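You operate a simulated robot arm through the tools that you are given. There is no shell and no other tool. Be economical: measure what you need, move in short steps, check, and stop when the job is done.

You are at the controls of a simulated robot arm. One attempt, no reset.

Task
Switch the meter on and test the seated core on its printed range.
Fine: plug in and lid shut for the test; leave both so.

The check looks at the end state, three seconds after you hand in, the way a careful person would. Anything else that was tipped, shoved, dropped, spilled or broken makes it a failure. A push-on lid holds only when it is set on centred and level and pressed home; a screw cap is set on level and turned clockwise until tight.

Robot
A 7-joint arm with a two-finger parallel gripper on a trunk, on a base that drives. Base frame: it is fixed to the floor where the robot stands at the start and does not move with it; the origin is under the middle of the robot, x ahead of it, y to its left, z up. Readings come in m, degrees, newtons and seconds.
With the tool pointing down near the work surface it reaches from about 0.3 to 0.72 m from the robot's upright axis, wherever it stands. Its first joint turns from -166.0 to 166.0 degrees. Places, roughly: core [-2.75, 0.25, 0.75]; meter button [-3, 0.1, 0.8]; meter dial [-3.1, 0.1, 0.8]; meter lid [-3.4, 0.2, 0.8]; meter plug [-3.5, 0, 0.8]; meter screen [-3.1, 0.2, 0.9]; meter switch [-3, 0.1, 0.8]. Payload 1.57 kg.
Tool frame: the origin (TCP) lies between the finger pads and is the grasp point; the fingertips stand 0.03 m ahead of it; z points along the fingers, y is the line along which they close. Largest opening 0.08 m; finger width 0.017, thickness 0.012; the body of the gripper, 0.04 by 0.082 m, starts 0.08 m behind the TCP.
Orientation is that of the tool frame in the base frame, as a unit quaternion [w, x, y, z]. With the fingers straight down and closing along the base's y, the tool's x points along the base's -x, its y along +y and its z along -z.

Tools
- The arm moves only by the tool step_arm. Its argument "steps" is a list of rows, each an object of numbers (a shift or turn left out is 0, a gripper value left out holds the last): "fingers": the gripper command, from -1 (shut) to 1 (fully open), values between in proportion; "dx", "dy", "dz": the shift along the tool's x, y, z in units of 25 mm (1.0 is 25 mm); "rx", "ry", "rz": the turn, a rotation vector about the tool's x, y, z in units of 5 degrees (1.0 is 5 degrees). In form: [{"fingers": .., "dx": .., "dy": .., "dz": .., "rx": .., "ry": .., "rz": ..}, ...]. A call has 1 to 20 rows; each row shifts and turns the commanded pose from where the row before left it, along the tool's axes as they then stand. A call with a number of a shift or a turn outside -1 to 1 is refused whole. A row lasts 0.2 s, in which the tool goes at most 0.05 m and 8.6 degrees; a call with a longer step from one row to the next is refused whole, and so is a gripper value outside its range. Where a pose cannot be reached the arm comes as near as it can. A force on the tool above 40 N (or 10 N above the force at the start of the call, whichever is more), or a blocked arm, ends the call early, and 0.2 s more pass. Each finger travels about 0.072 m/s and halts on what it meets, pressing with about 40 N; the grip force reading is that of the motor and also rises with nothing between the fingers. The clock runs only during rows and for 0.2 s after the last one: add rows that do not move to give the fingers time. It gives the time, the measured TCP pose, the force on the tool (base axes), the opening and the grip force at its end, in the units of the frame above (readings bear some noise), with the torque about the TCP (base axes, N m) and any sound that the robot's microphone picked up, and new pictures: "views" is both (left out), scene, wrist or none.
- Cameras (640 x 400 px; columns grow to the right, rows downward): "scene" is now at [0.002, 0.1451, 1.4043]; the picture's right is [0.03, -1.00, 0.00], its down [-0.47, -0.01, -0.88] and it looks along [0.88, 0.03, -0.47] (base axes); focal length 250 px, centre (320, 200). "wrist" rides on the gripper at [0.072, -0.007, -0.122] in the tool frame; the picture's right is [0.09, 1.00, 0.00], its down [-0.84, 0.08, -0.54] and it looks along [-0.54, 0.05, 0.84] (tool axes); focal length 238 px, centre (320, 200). There is no depth. A picture from a camera that has moved, and an enlarged one, comes with that camera's place and axes in the base frame and with its lens.
- move_column(by): slides the trunk up (or, below 0, down) by that many m; the arm and the scene camera ride with it, the base frame stays. It gives what a move gives, with no picture.
- drive_base(legs): drives the robot by 1 to 6 legs, each [ahead, left, turn to the left] in m, m and degrees, along the robot's own axes; the way and the turn of a leg run together, so that a leg with both is an arc; at most 1.5 m and 180 degrees a leg. The arm and the cameras ride along, it lands a little off, and it stops where it bumps. It gives what a move gives, and a new picture of the scene camera.
- pan_tilt(pan, tilt): turns the head with the scene camera to pan (to the left, within 86 degrees either way) and tilt (down, from -29 to 69), counted from straight ahead of the robot. It gives what a move gives, and a new picture of the scene camera.
- enlarge(camera, box): a new picture of the part [left, top, right, bottom] of that camera's present view, enlarged. It takes no simulated time.
- hand_in(): hands the job in; it is judged then, once.

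Work in short steps. Places have to be worked out from the pictures, the camera data and where the tool is seen: move nearer, look again, correct. Check each grasp and each placing, and mend what went wrong. You have 135 turns and 274 pictures in all, those below and enlarged ones among them. Open the gripper and draw the arm clear of the work before you hand the job in, unless the task says otherwise; then end with one line.

The tools are called after "Request:" as name(argument=value, ...) on one line, values as JSON. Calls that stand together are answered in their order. step_arm: Moves the arm, as the interface text tells. Its arguments: {"type":"object","properties":{"steps":{"type":"array","items":{"type":"object","properties":{"fingers":{"type":"number"},"dx":{"type":"number"},"dy":{"type":"number"},"dz":{"type":"number"},"rx":{"type":"number"},"ry":{"type":"number"},"rz":{"type":"number"}}}},"views":{"type":"string","enum":["both","scene","wrist","none"]}},"required":["steps"]} The other tools are called the same way: move_column (by) slides the trunk up or down; drive_base (legs) drives the base; pan_tilt (pan, tilt) turns the head that bears the scene camera; enlarge (camera, box) takes an enlarged picture of a part of a camera's view; hand_in () hands the job in.

At the start:

```text
t: 0.0
position: [0.4405, 0.116, 0.9781]
ee_rot: [0.001, 0.0, 1.0, 0.0]
contact_force: [-0.7, 0.1, -0.1]
torque: [0.02, 0.0, 0.01]
gripper_width: 0.08
finger_force: 0.1
trunk travel left (down, up): [-0.05, 0.065]
robot x, y, heading: [-0.0046, -0.0011, 0.1]
head pan, tilt: [1.8, 28.0]
```

scene: 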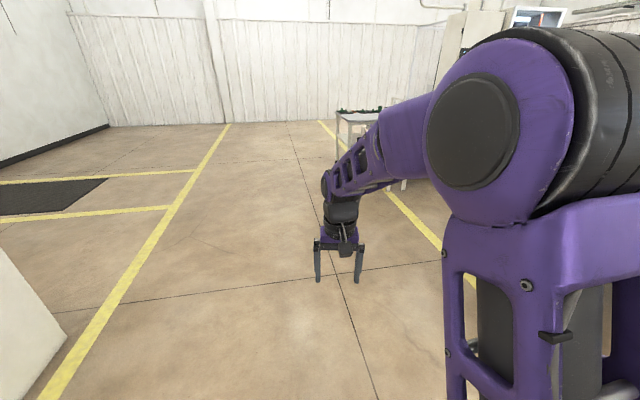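
wrist: 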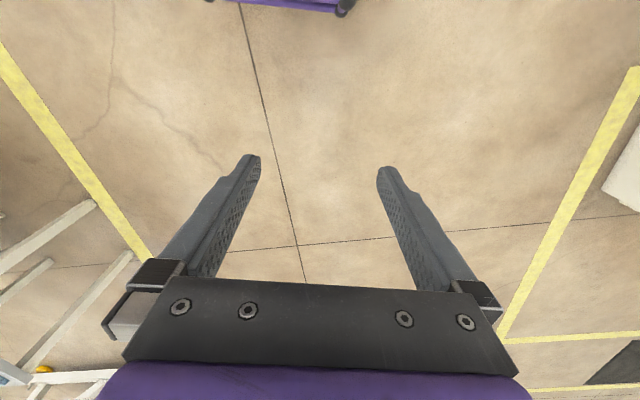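

The work is behind the robot, around x = -3. I'll turn around in place and look.

Request:
drive_base(legs=[[0, 0, 178]])

```text
t: 7.8
position: [-0.4464, -0.0941, 0.9793]
ee_rot: [0.0, 1.0, -0.024, 0.001]
contact_force: [0.1, -0.2, 0.4]
torque: [-0.03, 0.0, -0.01]
gripper_width: 0.0798
finger_force: 0.0
trunk travel left (down, up): [-0.05, 0.065]
robot x, y, heading: [0.0035, -0.0025, 177.1]
head pan, tilt: [1.8, 28.0]
camera scene: at [-0.0073, -0.1405, 1.4043], right [0.02, 1.0, 0.0], down [0.47, -0.01, -0.88], along [-0.88, 0.01, -0.47], focal length 250 px, centre (320, 200)
```

scene: 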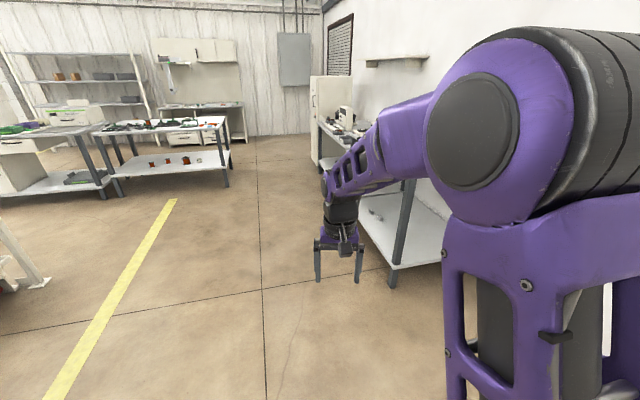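

The meter bench is on the right; there is an aisle to the left. I'll move to the aisle and approach, then look.

Request:
drive_base(legs=[[0, 0.72, 0], [1.4, 0, 0], [0.6, 0, 0]])

Request:
pan_tilt(pan=-40, tilt=28)

```text
t: 25.0
position: [-2.5015, -0.7785, 0.978]
ee_rot: [0.0, 1.0, -0.01, 0.0]
contact_force: [0.1, 0.5, -0.6]
torque: [-0.01, 0.0, -0.01]
gripper_width: 0.0799
finger_force: 0.1
trunk travel left (down, up): [-0.05, 0.065]
robot x, y, heading: [-2.057, -0.6709, 178.8]
head pan, tilt: [1.8, 28.0]
camera scene: at [-2.0613, -0.8114, 1.4043], right [-0.01, 1.0, 0.0], down [0.47, 0.01, -0.88], along [-0.88, -0.01, -0.47], focal length 250 px, centre (320, 200)
```

scene: 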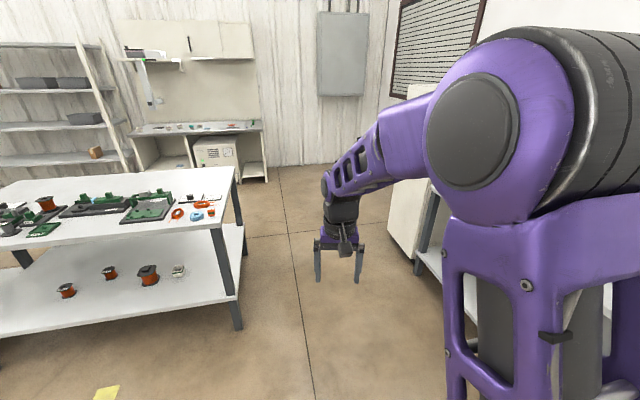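

```text
t: 26.1
position: [-2.5032, -0.7764, 0.9775]
ee_rot: [0.0, 1.0, -0.01, 0.0]
contact_force: [-0.5, -0.2, 0.3]
torque: [0.04, -0.04, -0.01]
gripper_width: 0.0801
finger_force: 0.0
trunk travel left (down, up): [-0.05, 0.065]
robot x, y, heading: [-2.0619, -0.6725, 178.8]
head pan, tilt: [-40.0, 28.0]
camera scene: at [-2.0388, -0.7504, 1.4043], right [0.66, 0.75, 0.0], down [0.35, -0.31, -0.88], along [-0.67, 0.58, -0.47], focal length 250 px, centre (320, 200)
```

scene: 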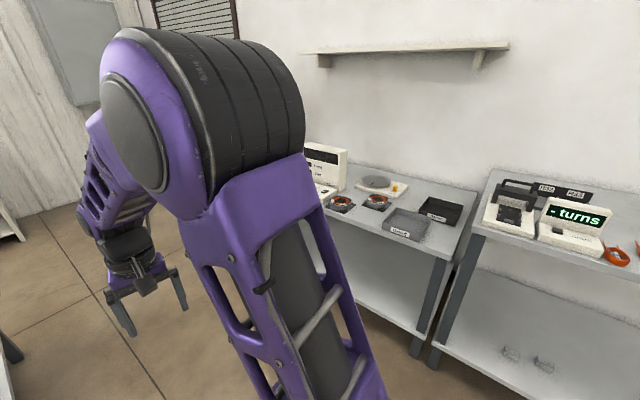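

Meter is on the far bench. I'll drive ahead and turn to face it.

Request:
drive_base(legs=[[0.95, 0, 0], [0, 0, -88.5]])

Request:
pan_tilt(pan=0, tilt=40)

```text
t: 34.9
position: [-3.102, -0.2036, 0.9768]
ee_rot: [-0.001, -0.701, 0.713, -0.001]
contact_force: [-0.2, 0.2, 0.3]
torque: [-0.01, 0.03, 0.01]
gripper_width: 0.0799
finger_force: 0.1
trunk travel left (down, up): [-0.05, 0.065]
robot x, y, heading: [-2.9914, -0.6493, 89.1]
head pan, tilt: [-40.0, 28.0]
camera scene: at [-3.0753, -0.6642, 1.4043], right [0.75, -0.66, 0.0], down [-0.31, -0.35, -0.88], along [0.58, 0.67, -0.47], focal length 250 px, centre (320, 200)
```

scene: 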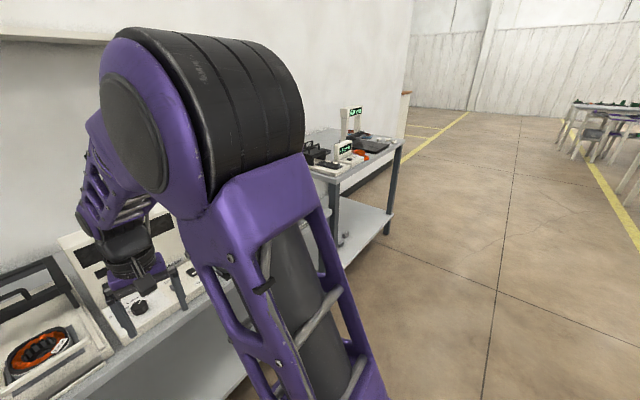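

```text
t: 36.0
position: [-3.1013, -0.2049, 0.9792]
ee_rot: [0.0, -0.7, 0.714, 0.0]
contact_force: [-0.2, -0.7, 0.6]
torque: [-0.01, 0.03, 0.04]
gripper_width: 0.0799
finger_force: 0.0
trunk travel left (down, up): [-0.05, 0.065]
robot x, y, heading: [-2.9953, -0.6451, 89.1]
head pan, tilt: [0.0, 40.0]
camera scene: at [-3.1335, -0.648, 1.3858], right [1.0, -0.02, 0.0], down [-0.01, -0.64, -0.77], along [0.01, 0.77, -0.64], focal length 250 px, centre (320, 200)
```

scene: 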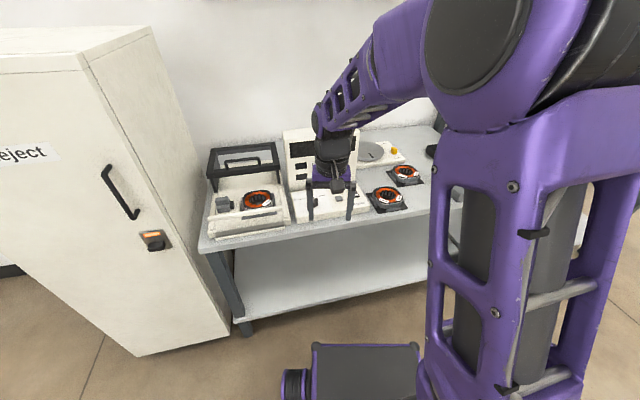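

Good view. I'll enlarge the meter area.

Request:
enlarge(camera="scene", box=[195, 120, 315, 245])

Request:
enlarge(camera="wrist", box=[0, 0, 640, 400])

```text
3.20 times, centred on (255, 182) of scene
camera zoom: at [-3.1335, -0.648, 1.3858], right [1.0, -0.02, 0.0], down [-0.01, -0.64, -0.77], along [0.01, 0.77, -0.64], focal length 799 px, centre (528, 256)
```

zoom: 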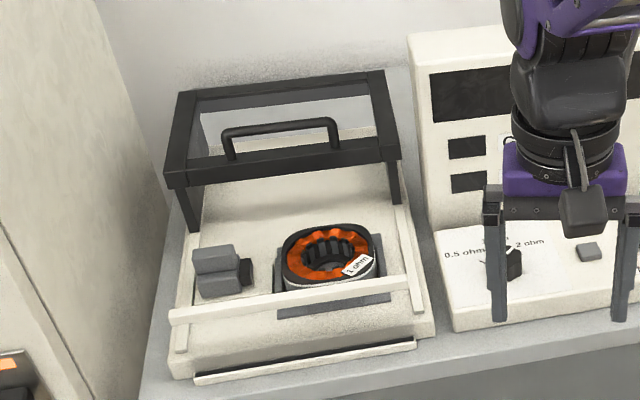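

```text
1.00 times, centred on (320, 200) of wrist (not enlarged: the box is as wide or as high as the picture)
camera zoom: at [-3.0964, -0.2769, 1.1003], right [-1.0, -0.07, 0.0], down [-0.06, 0.84, 0.54], along [-0.04, 0.54, -0.84], focal length 238 px, centre (320, 200)
```

zoom: 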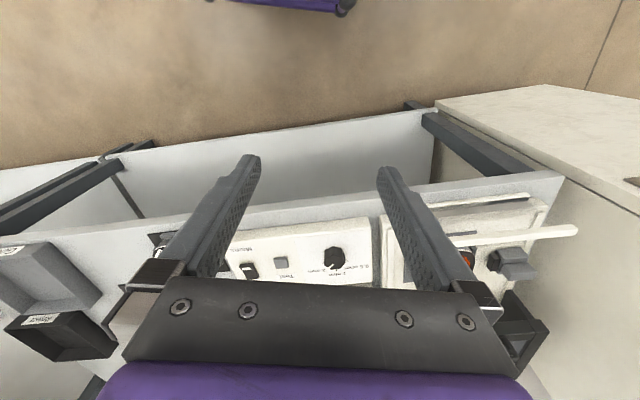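

I'll shift the base left and slightly ahead so the fixture comes in reach, then inspect with the wrist camera.

Request:
drive_base(legs=[[0, 0.3, 0], [0.06, 0, 0]])

Request:
pan_tilt(pan=0, tilt=50)

Request:
enlarge(camera="wrist", box=[0, 0, 640, 400])

```text
t: 40.0
position: [-3.401, -0.14, 0.9786]
ee_rot: [0.001, -0.701, 0.713, 0.0]
contact_force: [0.0, -0.7, 0.4]
torque: [0.04, -0.01, -0.01]
gripper_width: 0.0799
finger_force: 0.0
trunk travel left (down, up): [-0.05, 0.065]
robot x, y, heading: [-3.292, -0.5854, 89.1]
head pan, tilt: [0.0, 40.0]
camera scene: at [-3.4309, -0.5843, 1.3858], right [1.0, -0.02, 0.0], down [-0.01, -0.64, -0.77], along [0.01, 0.77, -0.64], focal length 250 px, centre (320, 200)
```

scene: 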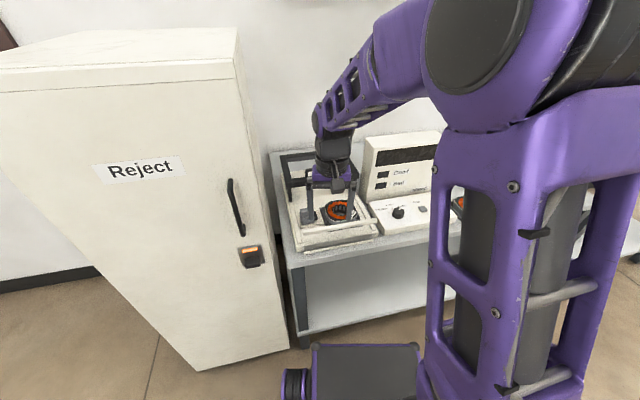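

```text
t: 40.7
position: [-3.4008, -0.1403, 0.9778]
ee_rot: [0.0, -0.701, 0.713, 0.001]
contact_force: [-0.2, -1.1, 0.4]
torque: [-0.01, 0.02, 0.04]
gripper_width: 0.08
finger_force: 0.0
trunk travel left (down, up): [-0.05, 0.065]
robot x, y, heading: [-3.2903, -0.5815, 89.0]
head pan, tilt: [0.0, 50.0]
camera scene: at [-3.431, -0.5921, 1.3717], right [1.0, -0.02, 0.0], down [-0.01, -0.77, -0.64], along [0.01, 0.64, -0.77], focal length 250 px, centre (320, 200)
```

scene: 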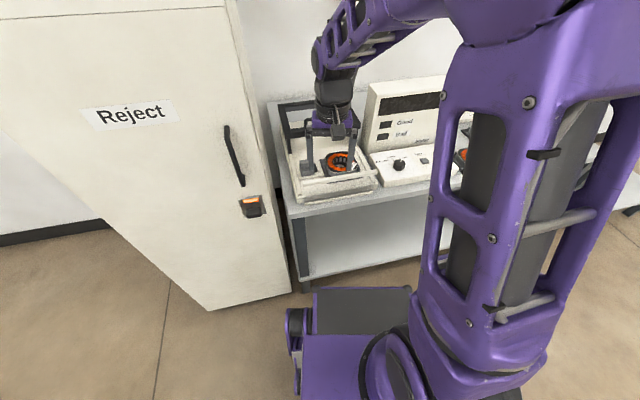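

```text
1.00 times, centred on (320, 200) of wrist (not enlarged: the box is as wide or as high as the picture)
camera zoom: at [-3.3945, -0.213, 1.1004], right [-1.0, -0.08, 0.0], down [-0.06, 0.84, 0.54], along [-0.04, 0.54, -0.84], focal length 238 px, centre (320, 200)
```

zoom: 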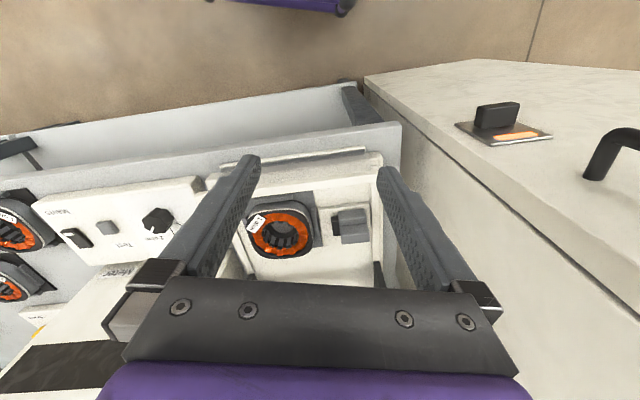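

Move the arm to the right to clear the scene camera's view of the lid fixture.

Request:
step_arm(steps=[{"dy": -1}, {"dy": -1}, {"dy": -1}, {"dy": -1}, {"dy": -1}, {"dy": -1}, {"dy": -1}, {"dy": -1}, {"dy": -1}, {"dy": -1}, {"dy": -1, "dx": 0.5}, {"dy": -1, "dx": 0.5}], views="none")

Request:
enlarge(camera="scene", box=[260, 85, 388, 215])

Request:
enlarge(camera="scene", box=[355, 80, 465, 200])

```text
t: 43.3
position: [-3.0995, -0.1692, 0.9796]
ee_rot: [0.0, -0.701, 0.713, 0.0]
contact_force: [0.4, -0.1, -0.3]
torque: [-0.01, -0.02, 0.02]
gripper_width: 0.0801
finger_force: 0.2
trunk travel left (down, up): [-0.05, 0.065]
robot x, y, heading: [-3.2914, -0.5804, 88.8]
head pan, tilt: [0.0, 50.0]
```

```text
3.08 times, centred on (324, 150) of scene
camera zoom: at [-3.4311, -0.5921, 1.3716], right [1.0, -0.02, 0.0], down [-0.01, -0.77, -0.64], along [0.01, 0.64, -0.77], focal length 768 px, centre (308, 354)
```

zoom: 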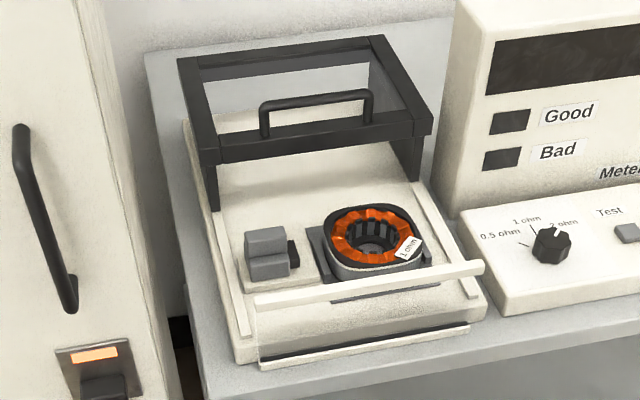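

```text
3.33 times, centred on (410, 140) of scene
camera zoom: at [-3.4311, -0.5921, 1.3716], right [1.0, -0.02, 0.0], down [-0.01, -0.77, -0.64], along [0.01, 0.64, -0.77], focal length 832 px, centre (20, 400)
```

zoom: 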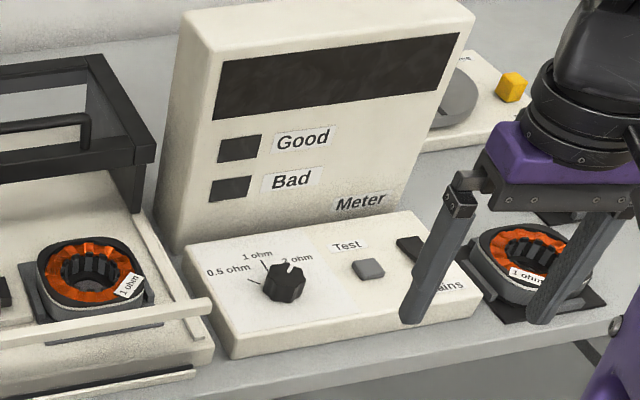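

I'll zoom more tightly on the plug, core and dial.

Request:
enlarge(camera="scene", box=[300, 145, 364, 185])

Request:
enlarge(camera="scene", box=[375, 142, 439, 182])

Request:
enlarge(camera="wrist", box=[280, 100, 600, 300])

```text
10.00 times, centred on (332, 165) of scene
camera zoom: at [-3.4311, -0.5921, 1.3716], right [1.0, -0.02, 0.0], down [-0.01, -0.77, -0.64], along [0.01, 0.64, -0.77], focal length 2496 px, centre (200, 550)
```

zoom: 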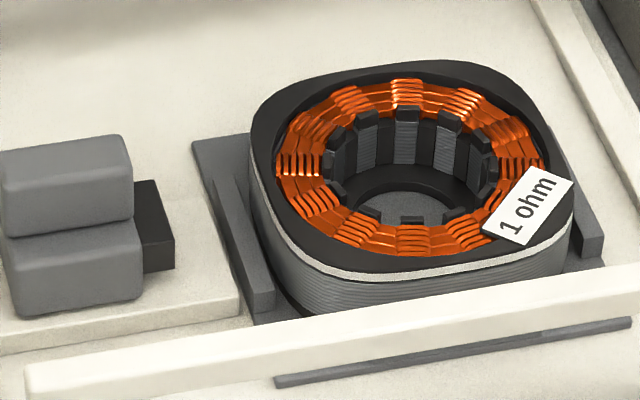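

```text
10.00 times, centred on (407, 162) of scene
camera zoom: at [-3.4311, -0.5921, 1.3716], right [1.0, -0.02, 0.0], down [-0.01, -0.77, -0.64], along [0.01, 0.64, -0.77], focal length 2496 px, centre (-550, 580)
```

zoom: 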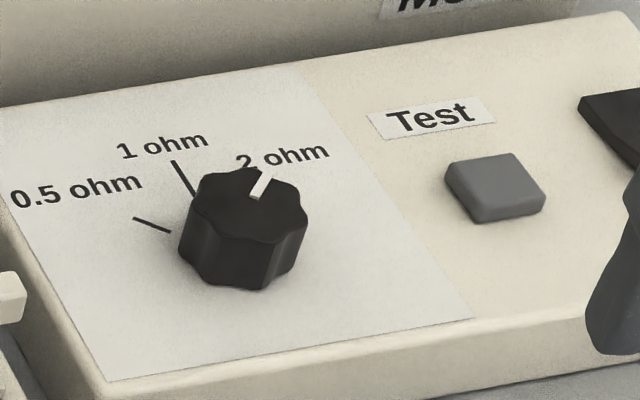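

```text
2.00 times, centred on (440, 200) of wrist
camera zoom: at [-3.0941, -0.2424, 1.1012], right [-1.0, -0.08, 0.0], down [-0.06, 0.84, 0.54], along [-0.04, 0.54, -0.84], focal length 477 px, centre (80, 200)
```

zoom: 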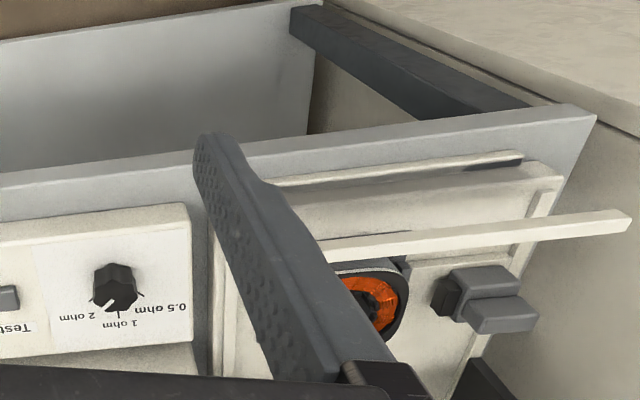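

Label reads 1 ohm; the dial is at 2 ohm. I'll check how much room there is between the base and the bench.

Request:
pan_tilt(pan=0, tilt=69)

```text
t: 44.1
position: [-3.1002, -0.1694, 0.9787]
ee_rot: [0.0, -0.701, 0.713, 0.0]
contact_force: [-0.4, -0.9, -0.5]
torque: [-0.01, 0.03, 0.0]
gripper_width: 0.08
finger_force: 0.1
trunk travel left (down, up): [-0.05, 0.065]
robot x, y, heading: [-3.2932, -0.5863, 89.2]
head pan, tilt: [0.0, 68.8]
camera scene: at [-3.4313, -0.6132, 1.3497], right [1.0, -0.02, 0.0], down [-0.01, -0.93, -0.36], along [0.01, 0.36, -0.93], focal length 250 px, centre (320, 200)
```

scene: 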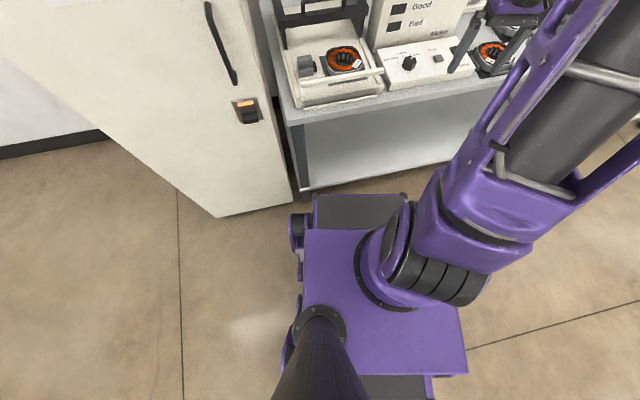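

About 6 cm clearance; I'll leave the base. Next I rotate the tool 90° (camera to the +x side) to grip the plug along y, then look at it.

Request:
step_arm(steps=[{"rz": -1}, {"rz": -1}, {"rz": -1}, {"rz": -1}, {"rz": -1}, {"rz": -1}, {"rz": -1}, {"rz": -1}, {"rz": -1}, {"rz": -1}, {"rz": -1}, {"rz": -1}, {"rz": -1}, {"rz": -1}, {"rz": -1}, {"rz": -1}, {"rz": -1}, {"rz": -1}], views="none")

Request:
pan_tilt(pan=0, tilt=52)

```text
t: 47.9
position: [-3.1005, -0.1699, 0.9785]
ee_rot: [0.0, 1.0, -0.006, 0.0]
contact_force: [-0.3, -0.2, 0.9]
torque: [0.01, 0.03, -0.03]
gripper_width: 0.08
finger_force: 0.0
trunk travel left (down, up): [-0.05, 0.065]
robot x, y, heading: [-3.2886, -0.5813, 89.0]
head pan, tilt: [0.0, 68.8]
```

```text
t: 48.7
position: [-3.1008, -0.1691, 0.9778]
ee_rot: [0.0, 1.0, -0.007, 0.0]
contact_force: [0.9, -0.1, 0.1]
torque: [0.0, -0.02, -0.01]
gripper_width: 0.0798
finger_force: 0.1
trunk travel left (down, up): [-0.05, 0.065]
robot x, y, heading: [-3.2926, -0.5848, 89.1]
head pan, tilt: [0.0, 52.0]
camera scene: at [-3.431, -0.5941, 1.3689], right [1.0, -0.02, 0.0], down [-0.01, -0.79, -0.62], along [0.01, 0.61, -0.79], focal length 250 px, centre (320, 200)
```

scene: 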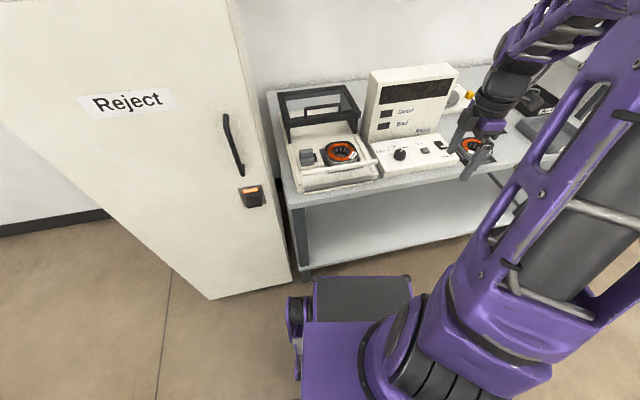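

Move above the plug at height and look.

Request:
step_arm(steps=[{"dx": -1}, {"dx": -1}, {"dx": -1}, {"dx": -1, "dy": -0.5}, {"dx": -1, "dy": -0.7}, {"dx": -1, "dy": -0.7}, {"dx": -1, "dy": -0.7}, {"dx": -1, "dy": -0.7}, {"dx": -1, "dy": -0.7}, {"dx": -1, "dy": -0.7}, {"dx": -1, "dy": -0.7}, {"dx": -1, "dy": -0.7}, {"dx": -0.8, "dy": -0.7}], views="both")

Request:
enlarge(camera="scene", box=[265, 80, 393, 210])

```text
t: 51.5
position: [-3.4177, 0.0037, 0.9787]
ee_rot: [0.0, 1.0, -0.007, 0.0]
contact_force: [0.8, 0.3, -0.4]
torque: [0.0, 0.0, -0.01]
gripper_width: 0.0801
finger_force: 0.0
trunk travel left (down, up): [-0.05, 0.065]
robot x, y, heading: [-3.293, -0.5837, 89.2]
head pan, tilt: [0.0, 52.0]
camera scene: at [-3.4309, -0.5941, 1.369], right [1.0, -0.02, 0.0], down [-0.01, -0.79, -0.62], along [0.01, 0.62, -0.79], focal length 250 px, centre (320, 200)
camera wrist: at [-3.3458, 0.009, 1.1007], right [0.08, -1.0, 0.0], down [-0.84, -0.06, 0.54], along [-0.54, -0.04, -0.84], focal length 238 px, centre (320, 200)
```

scene: 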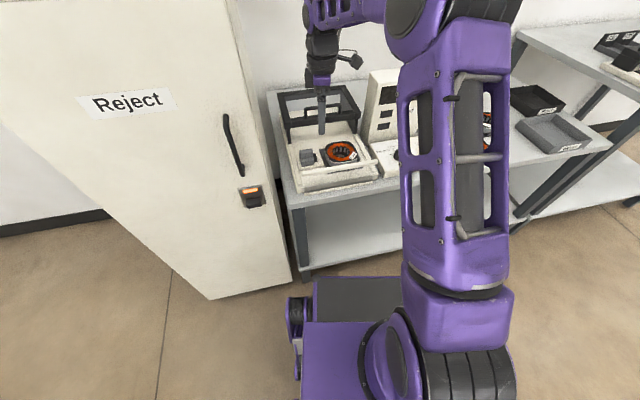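
wrist: 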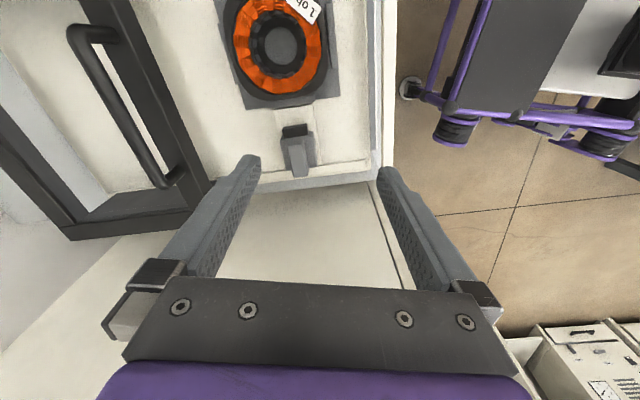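

```text
3.08 times, centred on (329, 145) of scene
camera zoom: at [-3.4309, -0.5941, 1.369], right [1.0, -0.02, 0.0], down [-0.01, -0.79, -0.62], along [0.01, 0.62, -0.79], focal length 768 px, centre (292, 369)
```

zoom: 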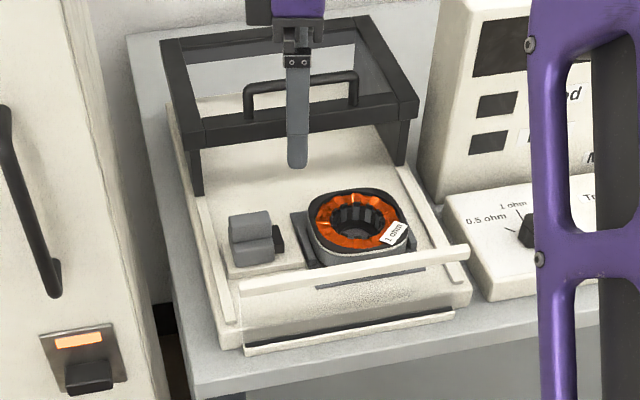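

Plug is near (-3.465, 0.025), top about 0.83. Lower toward it and look again.

Request:
step_arm(steps=[{"dx": -1, "dy": -0.4, "fingers": 0.6}, {"dx": -1, "dy": -0.45}, {"dz": 1}, {"dz": 1}, {"dz": 1}, {"dz": 1}, {"dz": 0.3}], views="both")

Request:
enlarge(camera="scene", box=[285, 125, 365, 175])

Request:
enlarge(camera="wrist", box=[220, 50, 420, 200])

```text
t: 53.1
position: [-3.4683, 0.026, 0.8704]
ee_rot: [0.0, 1.0, -0.008, -0.001]
contact_force: [-0.9, 0.7, -0.3]
torque: [-0.02, 0.03, 0.0]
gripper_width: 0.0642
finger_force: 0.1
trunk travel left (down, up): [-0.05, 0.065]
robot x, y, heading: [-3.2932, -0.5861, 89.3]
head pan, tilt: [0.0, 52.0]
camera scene: at [-3.431, -0.594, 1.369], right [1.0, -0.02, 0.0], down [-0.01, -0.79, -0.62], along [0.01, 0.62, -0.79], focal length 250 px, centre (320, 200)
camera wrist: at [-3.3963, 0.0312, 0.9924], right [0.08, -1.0, 0.0], down [-0.84, -0.06, 0.54], along [-0.54, -0.04, -0.84], focal length 238 px, centre (320, 200)
```

scene: 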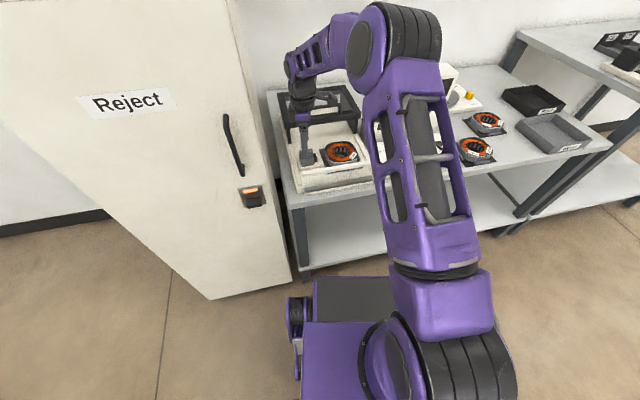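
wrist: 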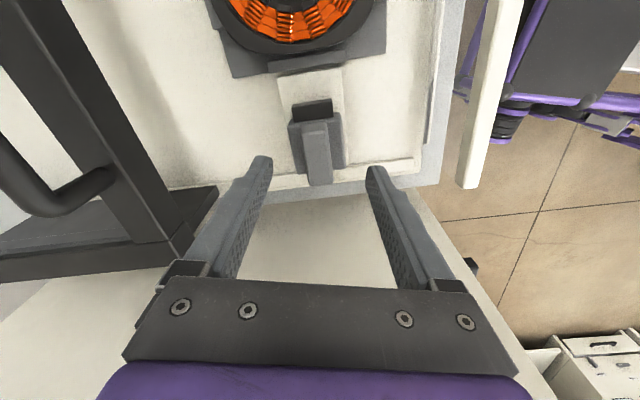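

```text
8.00 times, centred on (325, 150) of scene
camera zoom: at [-3.431, -0.594, 1.369], right [1.0, -0.02, 0.0], down [-0.01, -0.79, -0.62], along [0.01, 0.62, -0.79], focal length 1996 px, centre (280, 600)
```

zoom: 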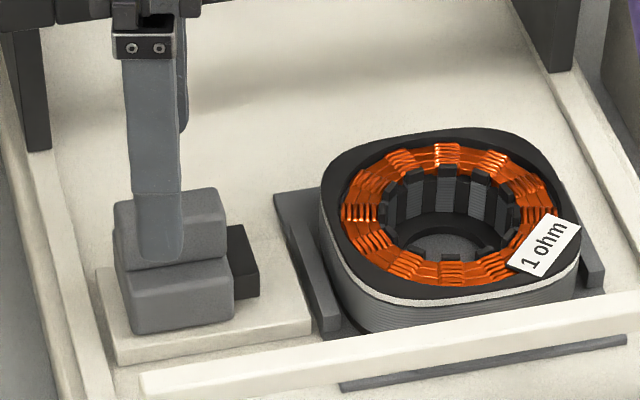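

```text
2.67 times, centred on (320, 125) of wrist
camera zoom: at [-3.3963, 0.0312, 0.9924], right [0.08, -1.0, 0.0], down [-0.84, -0.06, 0.54], along [-0.54, -0.04, -0.84], focal length 636 px, centre (320, 400)
```

zoom: 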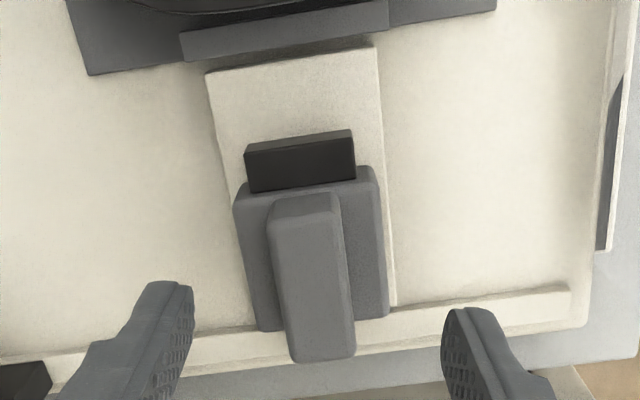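

The plug has a narrow ridge on a body at top, sliding on a plate toward the core. I'll grip the ridge: shift +x 8 mm, down 15 mm, close.

Request:
step_arm(steps=[{"dx": 0.3, "dy": -0.08}, {"dz": 0.3}, {"dz": 0.3}, {"fingers": -1}, {}, {}, {}], views="wrist")

Request:
enlarge(camera="scene", box=[285, 125, 365, 175])

```text
t: 54.7
position: [-3.4623, 0.0284, 0.8564]
ee_rot: [-0.001, 1.0, -0.007, 0.0]
contact_force: [-0.1, 8.6, 0.0]
torque: [0.2, 0.04, 0.73]
gripper_width: 0.0239
finger_force: 36.2
trunk travel left (down, up): [-0.05, 0.065]
robot x, y, heading: [-3.2909, -0.5887, 88.9]
head pan, tilt: [0.0, 52.0]
camera wrist: at [-3.389, 0.034, 0.9785], right [0.08, -1.0, 0.0], down [-0.84, -0.07, 0.54], along [-0.54, -0.04, -0.84], focal length 238 px, centre (320, 200)
```

wrist: 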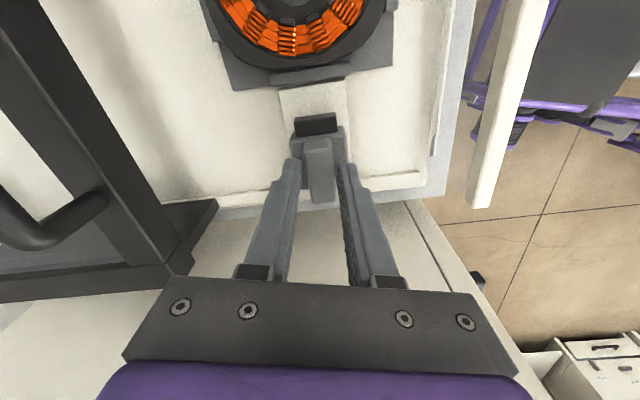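

```text
8.00 times, centred on (325, 150) of scene
camera zoom: at [-3.4311, -0.5934, 1.369], right [1.0, -0.02, 0.0], down [-0.01, -0.79, -0.62], along [0.01, 0.62, -0.79], focal length 1996 px, centre (280, 600)
```

zoom: 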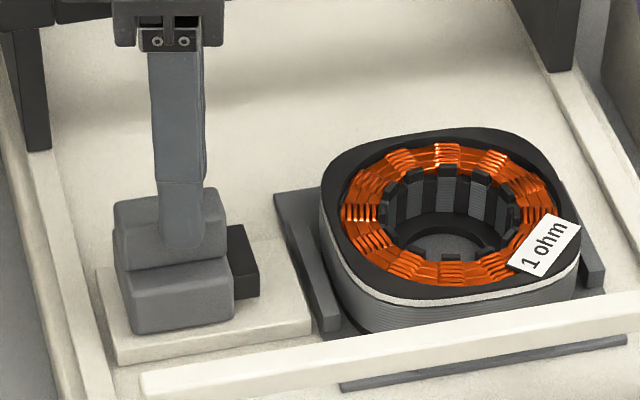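

Ridge gripped (24 mm). Slide the plug +x gently toward the core.

Request:
step_arm(steps=[{"dy": -0.04, "dx": 0.2}, {"dx": 0.2}, {"dx": 0.2}, {"dx": 0.2}, {}], views="none")

Request:
enlarge(camera="scene", box=[285, 125, 365, 175])

```text
t: 55.9
position: [-3.4407, 0.034, 0.8562]
ee_rot: [-0.005, 1.0, -0.009, -0.002]
contact_force: [-7.0, 33.6, 2.4]
torque: [0.83, -0.12, 0.84]
gripper_width: 0.0239
finger_force: 36.3
trunk travel left (down, up): [-0.05, 0.065]
robot x, y, heading: [-3.2912, -0.5826, 88.8]
head pan, tilt: [0.0, 52.0]
```

```text
8.00 times, centred on (325, 150) of scene
camera zoom: at [-3.4315, -0.592, 1.369], right [1.0, -0.02, 0.0], down [-0.01, -0.79, -0.61], along [0.01, 0.61, -0.79], focal length 1996 px, centre (280, 600)
```

zoom: 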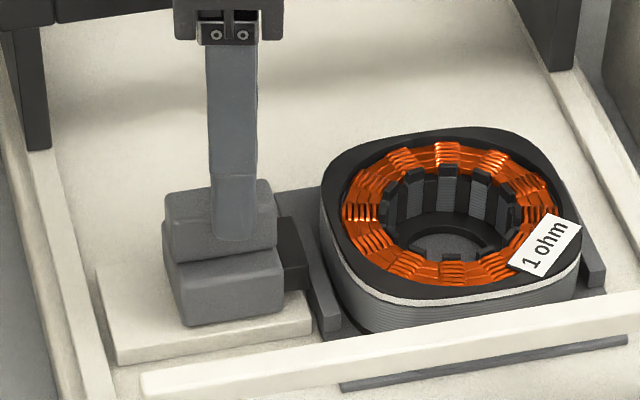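

The track is yawed about 12° (+y as x grows), giving side force. I'll correct y and continue along that direction.

Request:
step_arm(steps=[{"dy": -0.25}, {"dx": 0.15, "dy": -0.033}, {}], views="none")

Request:
step_arm(steps=[{"dx": 0.15, "dy": -0.033}, {"dx": 0.15, "dy": -0.033}, {}], views="none")

Request:
enlarge(camera="scene", box=[285, 125, 365, 175])

```text
t: 56.7
position: [-3.4364, 0.0338, 0.856]
ee_rot: [0.001, 1.0, -0.007, 0.0]
contact_force: [-1.0, 0.7, 14.9]
torque: [-0.12, 0.8, 0.86]
gripper_width: 0.0243
finger_force: 35.7
trunk travel left (down, up): [-0.05, 0.065]
robot x, y, heading: [-3.2942, -0.5809, 89.2]
head pan, tilt: [0.0, 52.0]
```

```text
t: 57.5
position: [-3.4281, 0.0372, 0.8558]
ee_rot: [0.0, 1.0, -0.008, 0.0]
contact_force: [0.4, -3.2, 12.6]
torque: [-0.3, 0.68, 0.85]
gripper_width: 0.0244
finger_force: 35.8
trunk travel left (down, up): [-0.05, 0.065]
robot x, y, heading: [-3.2902, -0.5829, 88.9]
head pan, tilt: [0.0, 52.0]
```

```text
8.00 times, centred on (325, 150) of scene
camera zoom: at [-3.4308, -0.5951, 1.369], right [1.0, -0.02, 0.0], down [-0.01, -0.79, -0.62], along [0.01, 0.62, -0.79], focal length 1996 px, centre (280, 600)
```

zoom: 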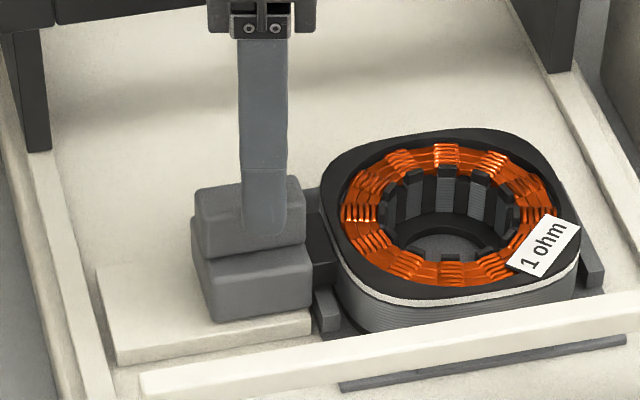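

Smooth, with the connector now over the tray wall. Continue in small steps until resistance.

Request:
step_arm(steps=[{"dx": 0.12, "dy": -0.027}, {"dx": 0.12, "dy": -0.027}, {}], views="none")

Request:
step_arm(steps=[{"dx": 0.12, "dy": -0.027}, {"dx": 0.12, "dy": -0.027}, {}], views="none")

Request:
enlarge(camera="scene", box=[285, 125, 365, 175])

```text
t: 58.3
position: [-3.4256, 0.0373, 0.8561]
ee_rot: [0.0, 1.0, -0.006, -0.001]
contact_force: [-14.4, -12.4, 7.2]
torque: [-0.12, 0.02, 0.79]
gripper_width: 0.0241
finger_force: 35.4
trunk travel left (down, up): [-0.05, 0.065]
robot x, y, heading: [-3.2892, -0.5816, 89.1]
head pan, tilt: [0.0, 52.0]
```

```text
t: 59.1
position: [-3.4144, 0.0397, 0.8545]
ee_rot: [0.001, 1.0, -0.009, 0.001]
contact_force: [-6.0, -16.6, -1.4]
torque: [-0.29, 0.31, 0.46]
gripper_width: 0.0226
finger_force: 35.4
trunk travel left (down, up): [-0.05, 0.065]
robot x, y, heading: [-3.2884, -0.5887, 89.0]
head pan, tilt: [0.0, 52.0]
```

```text
8.00 times, centred on (325, 150) of scene
camera zoom: at [-3.4313, -0.5949, 1.3688], right [1.0, -0.02, 0.0], down [-0.01, -0.79, -0.62], along [0.01, 0.62, -0.79], focal length 1996 px, centre (280, 600)
```

zoom: 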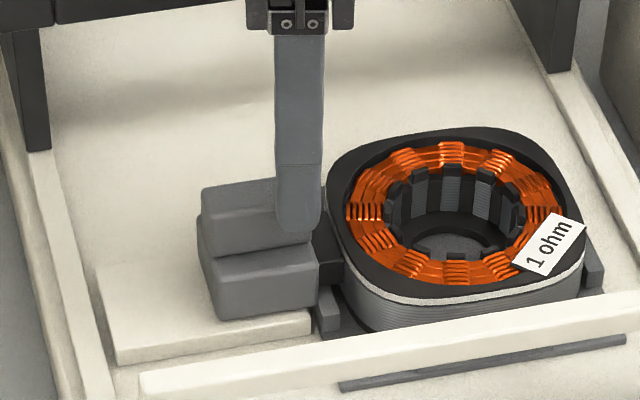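

The plug has hit its stop and the fingers slipped along the ridge. Release, rise, and look.

Request:
step_arm(steps=[{"dx": -0.2, "fingers": 0.2}, {}, {}, {"dz": -1}, {"dz": -1}, {"dz": -1}, {"dx": -0.5}], views="wrist")

Request:
enlarge(camera="scene", box=[285, 125, 365, 175])

Request:
enlarge(camera="wrist", box=[210, 0, 410, 150])

```text
t: 60.7
position: [-3.435, 0.0397, 0.9311]
ee_rot: [0.0, 1.0, -0.008, -0.001]
contact_force: [0.0, 0.4, -0.6]
torque: [0.02, 0.0, 0.02]
gripper_width: 0.048
finger_force: 0.1
trunk travel left (down, up): [-0.05, 0.065]
robot x, y, heading: [-3.2889, -0.5825, 89.2]
head pan, tilt: [0.0, 52.0]
camera wrist: at [-3.3624, 0.0443, 1.0542], right [0.08, -1.0, 0.0], down [-0.84, -0.06, 0.54], along [-0.54, -0.04, -0.84], focal length 238 px, centre (320, 200)
```

wrist: 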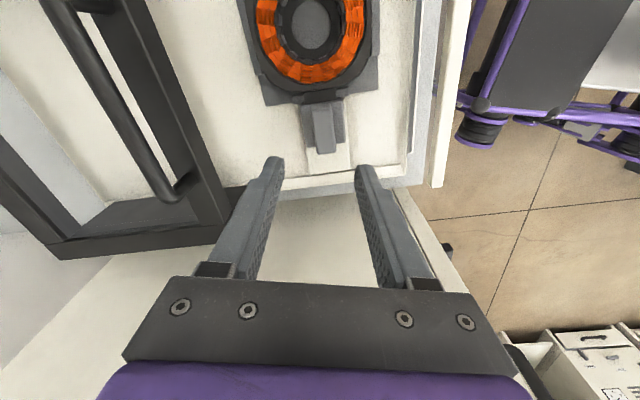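

```text
8.00 times, centred on (325, 150) of scene
camera zoom: at [-3.4309, -0.5941, 1.369], right [1.0, -0.02, 0.0], down [-0.01, -0.79, -0.62], along [0.01, 0.62, -0.79], focal length 1996 px, centre (280, 600)
```

zoom: 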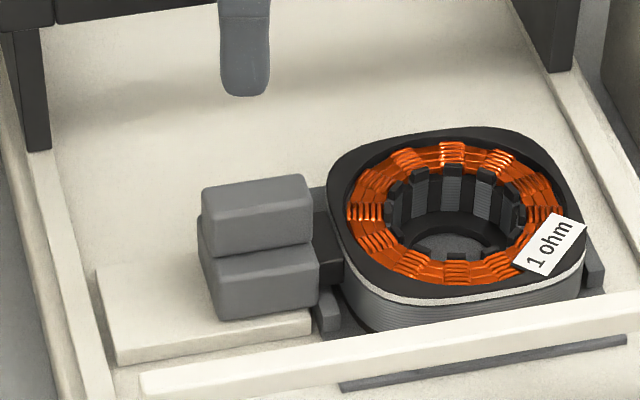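

```text
2.67 times, centred on (310, 75) of wrist
camera zoom: at [-3.3624, 0.0443, 1.0542], right [0.08, -1.0, 0.0], down [-0.84, -0.06, 0.54], along [-0.54, -0.04, -0.84], focal length 636 px, centre (347, 533)
```

zoom: 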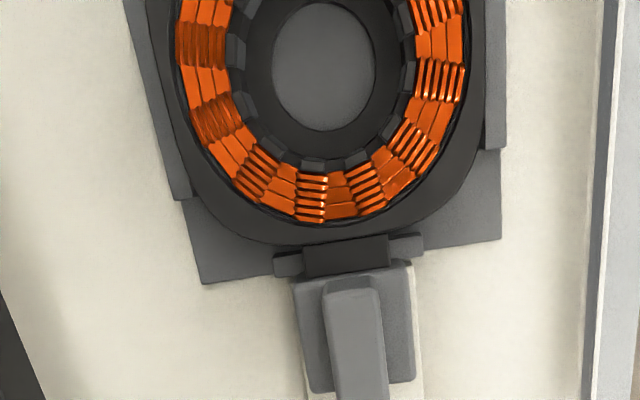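

Plug is seated between the lips. Now study the lid.

Request:
step_arm(steps=[{"dx": 1, "dy": 1}, {"dx": 1, "dy": 1}, {"dx": 1, "dy": 1}, {"dx": 1, "dy": 1}, {"dx": 1, "dy": 1}, {"dx": 1, "dy": 0}, {"dx": 1, "dy": 0}, {"dx": 1}, {"dx": 1}], views="wrist")

Request:
enlarge(camera="scene", box=[264, 75, 376, 145])

Request:
enlarge(camera="scene", box=[280, 135, 392, 205])

```text
t: 62.7
position: [-3.2098, -0.0875, 0.9318]
ee_rot: [0.0, 1.0, -0.008, 0.0]
contact_force: [-0.3, -0.3, 0.1]
torque: [0.01, 0.0, 0.04]
gripper_width: 0.0483
finger_force: 0.1
trunk travel left (down, up): [-0.05, 0.065]
robot x, y, heading: [-3.2906, -0.5837, 89.5]
head pan, tilt: [0.0, 52.0]
camera wrist: at [-3.1383, -0.0815, 1.0537], right [0.08, -1.0, 0.0], down [-0.84, -0.07, 0.54], along [-0.54, -0.04, -0.84], focal length 238 px, centre (320, 200)
```

wrist: 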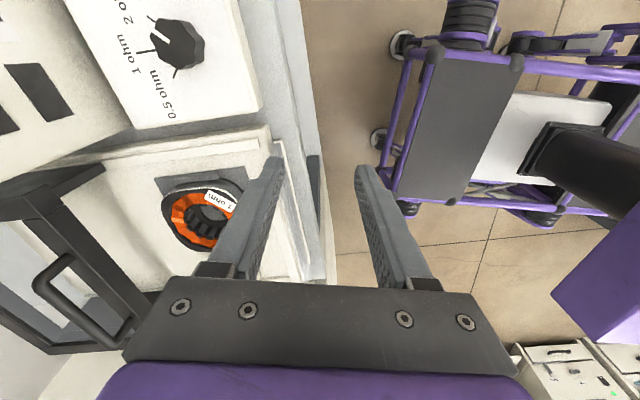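

```text
5.71 times, centred on (320, 110) of scene
camera zoom: at [-3.4312, -0.594, 1.369], right [1.0, -0.02, 0.0], down [-0.01, -0.79, -0.62], along [0.01, 0.62, -0.79], focal length 1426 px, centre (320, 714)
```

zoom: 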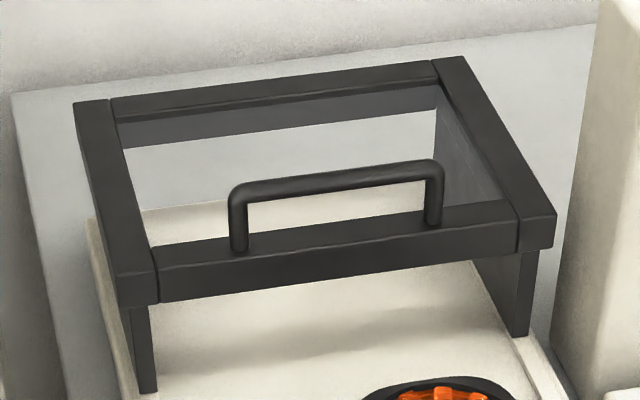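

```text
5.71 times, centred on (336, 170) of scene
camera zoom: at [-3.4312, -0.594, 1.369], right [1.0, -0.02, 0.0], down [-0.01, -0.79, -0.62], along [0.01, 0.62, -0.79], focal length 1426 px, centre (229, 371)
```

zoom: 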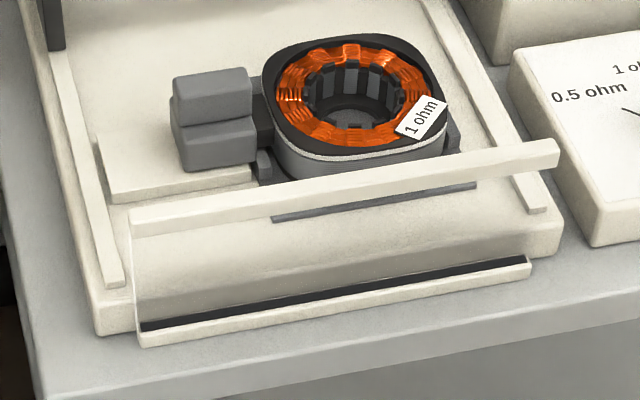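

The lid is a hood on rails (fixture yawed 12°) that should slide forward to the front pane. The handle is triangulated at (-3.408, 0.169, 0.903). I'll go above it, aligned with the yaw.

Request:
step_arm(steps=[{"dz": -0.7, "rz": -0.8}, {"dz": -0.7, "rz": -0.8}, {"rz": -0.8}, {"dx": -0.51, "dy": -1}, {"dx": -0.51, "dy": -1}, {"dx": -0.51, "dy": -1}, {"dx": -0.51, "dy": -1}, {"dx": -0.51, "dy": -1}, {"dx": -0.51, "dy": -1}, {"dx": -0.51, "dy": -1}, {"dx": -0.51, "dy": -1}, {"dx": -0.51, "dy": -1}, {"dx": -0.51, "dy": -1}, {"dx": -0.51, "dy": -1}, {"dy": -0.7}], views="both")

Request:
enlarge(camera="scene", box=[264, 75, 376, 145])

```text
t: 65.9
position: [-3.3892, 0.126, 0.9647]
ee_rot: [0.001, 0.995, 0.098, 0.0]
contact_force: [-0.4, -0.7, 0.1]
torque: [0.05, -0.03, 0.01]
gripper_width: 0.048
finger_force: 0.1
out of reach, approached as far as the arm can: row 13, 14, 15
trunk travel left (down, up): [-0.05, 0.065]
robot x, y, heading: [-3.2923, -0.5877, 88.9]
head pan, tilt: [0.0, 52.0]
camera scene: at [-3.4311, -0.594, 1.369], right [1.0, -0.02, 0.0], down [-0.01, -0.79, -0.62], along [0.01, 0.62, -0.79], focal length 250 px, centre (320, 200)
camera wrist: at [-3.32, 0.1461, 1.0857], right [0.28, -0.96, 0.0], down [-0.81, -0.24, 0.54], along [-0.52, -0.15, -0.84], focal length 238 px, centre (320, 200)
```

scene: 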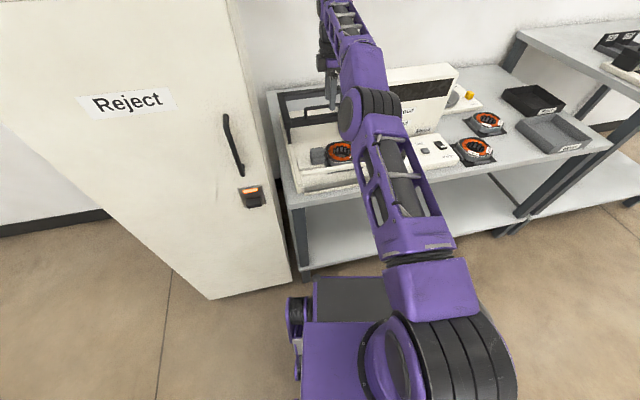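
wrist: 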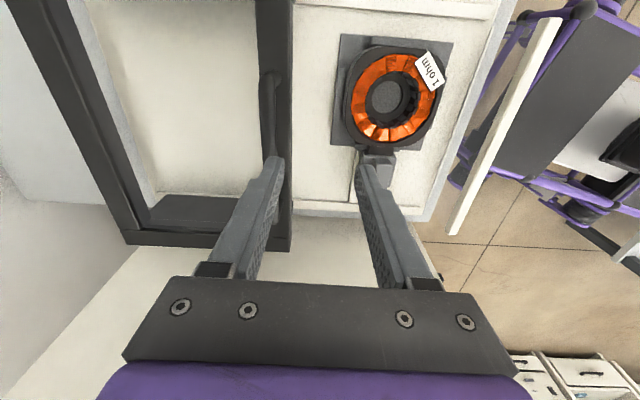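

```text
5.71 times, centred on (320, 110) of scene
camera zoom: at [-3.4311, -0.594, 1.369], right [1.0, -0.02, 0.0], down [-0.01, -0.79, -0.62], along [0.01, 0.62, -0.79], focal length 1426 px, centre (320, 714)
```

zoom: 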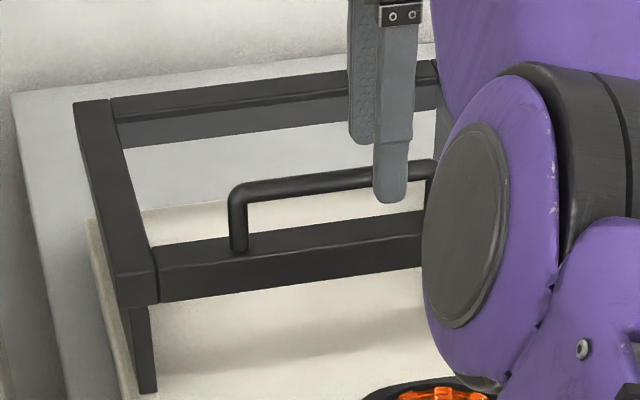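

Handle is a few cm out of reach. Clearance in front of the base is about 7 cm, so I'll drive left 5 cm and ahead 4 cm.

Request:
drive_base(legs=[[0, 0.05, 0], [0.04, 0, 0]])

Request:
enlarge(camera="wrist", box=[0, 0, 640, 400])

```text
t: 67.5
position: [-3.4385, 0.1663, 0.9636]
ee_rot: [0.0, 0.995, 0.097, -0.001]
contact_force: [-0.4, 0.5, -0.8]
torque: [0.04, 0.02, -0.01]
gripper_width: 0.0479
finger_force: 0.0
trunk travel left (down, up): [-0.05, 0.065]
robot x, y, heading: [-3.3419, -0.5407, 89.4]
head pan, tilt: [0.0, 52.0]
camera scene: at [-3.4801, -0.5533, 1.369], right [1.0, -0.01, 0.0], down [-0.01, -0.79, -0.62], along [0.01, 0.62, -0.79], focal length 250 px, centre (320, 200)
```

scene: 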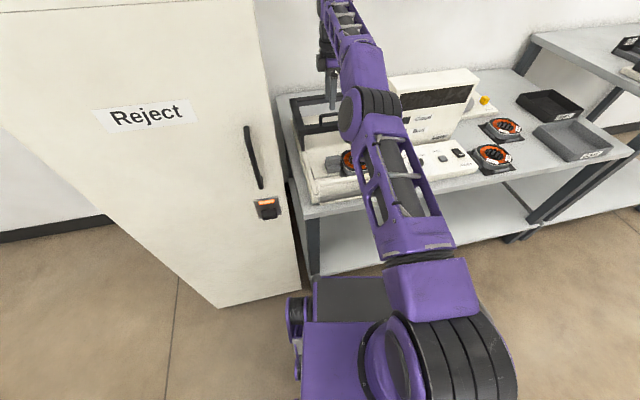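

```text
1.00 times, centred on (320, 200) of wrist (not enlarged: the box is as wide or as high as the picture)
camera zoom: at [-3.3695, 0.1869, 1.0861], right [0.28, -0.96, 0.0], down [-0.81, -0.24, 0.54], along [-0.52, -0.15, -0.84], focal length 238 px, centre (320, 200)
```

zoom: 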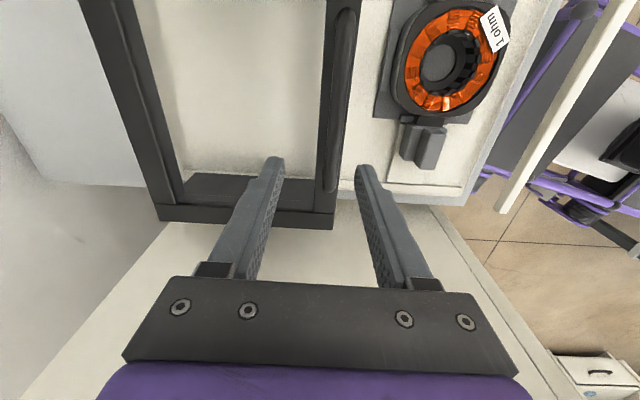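

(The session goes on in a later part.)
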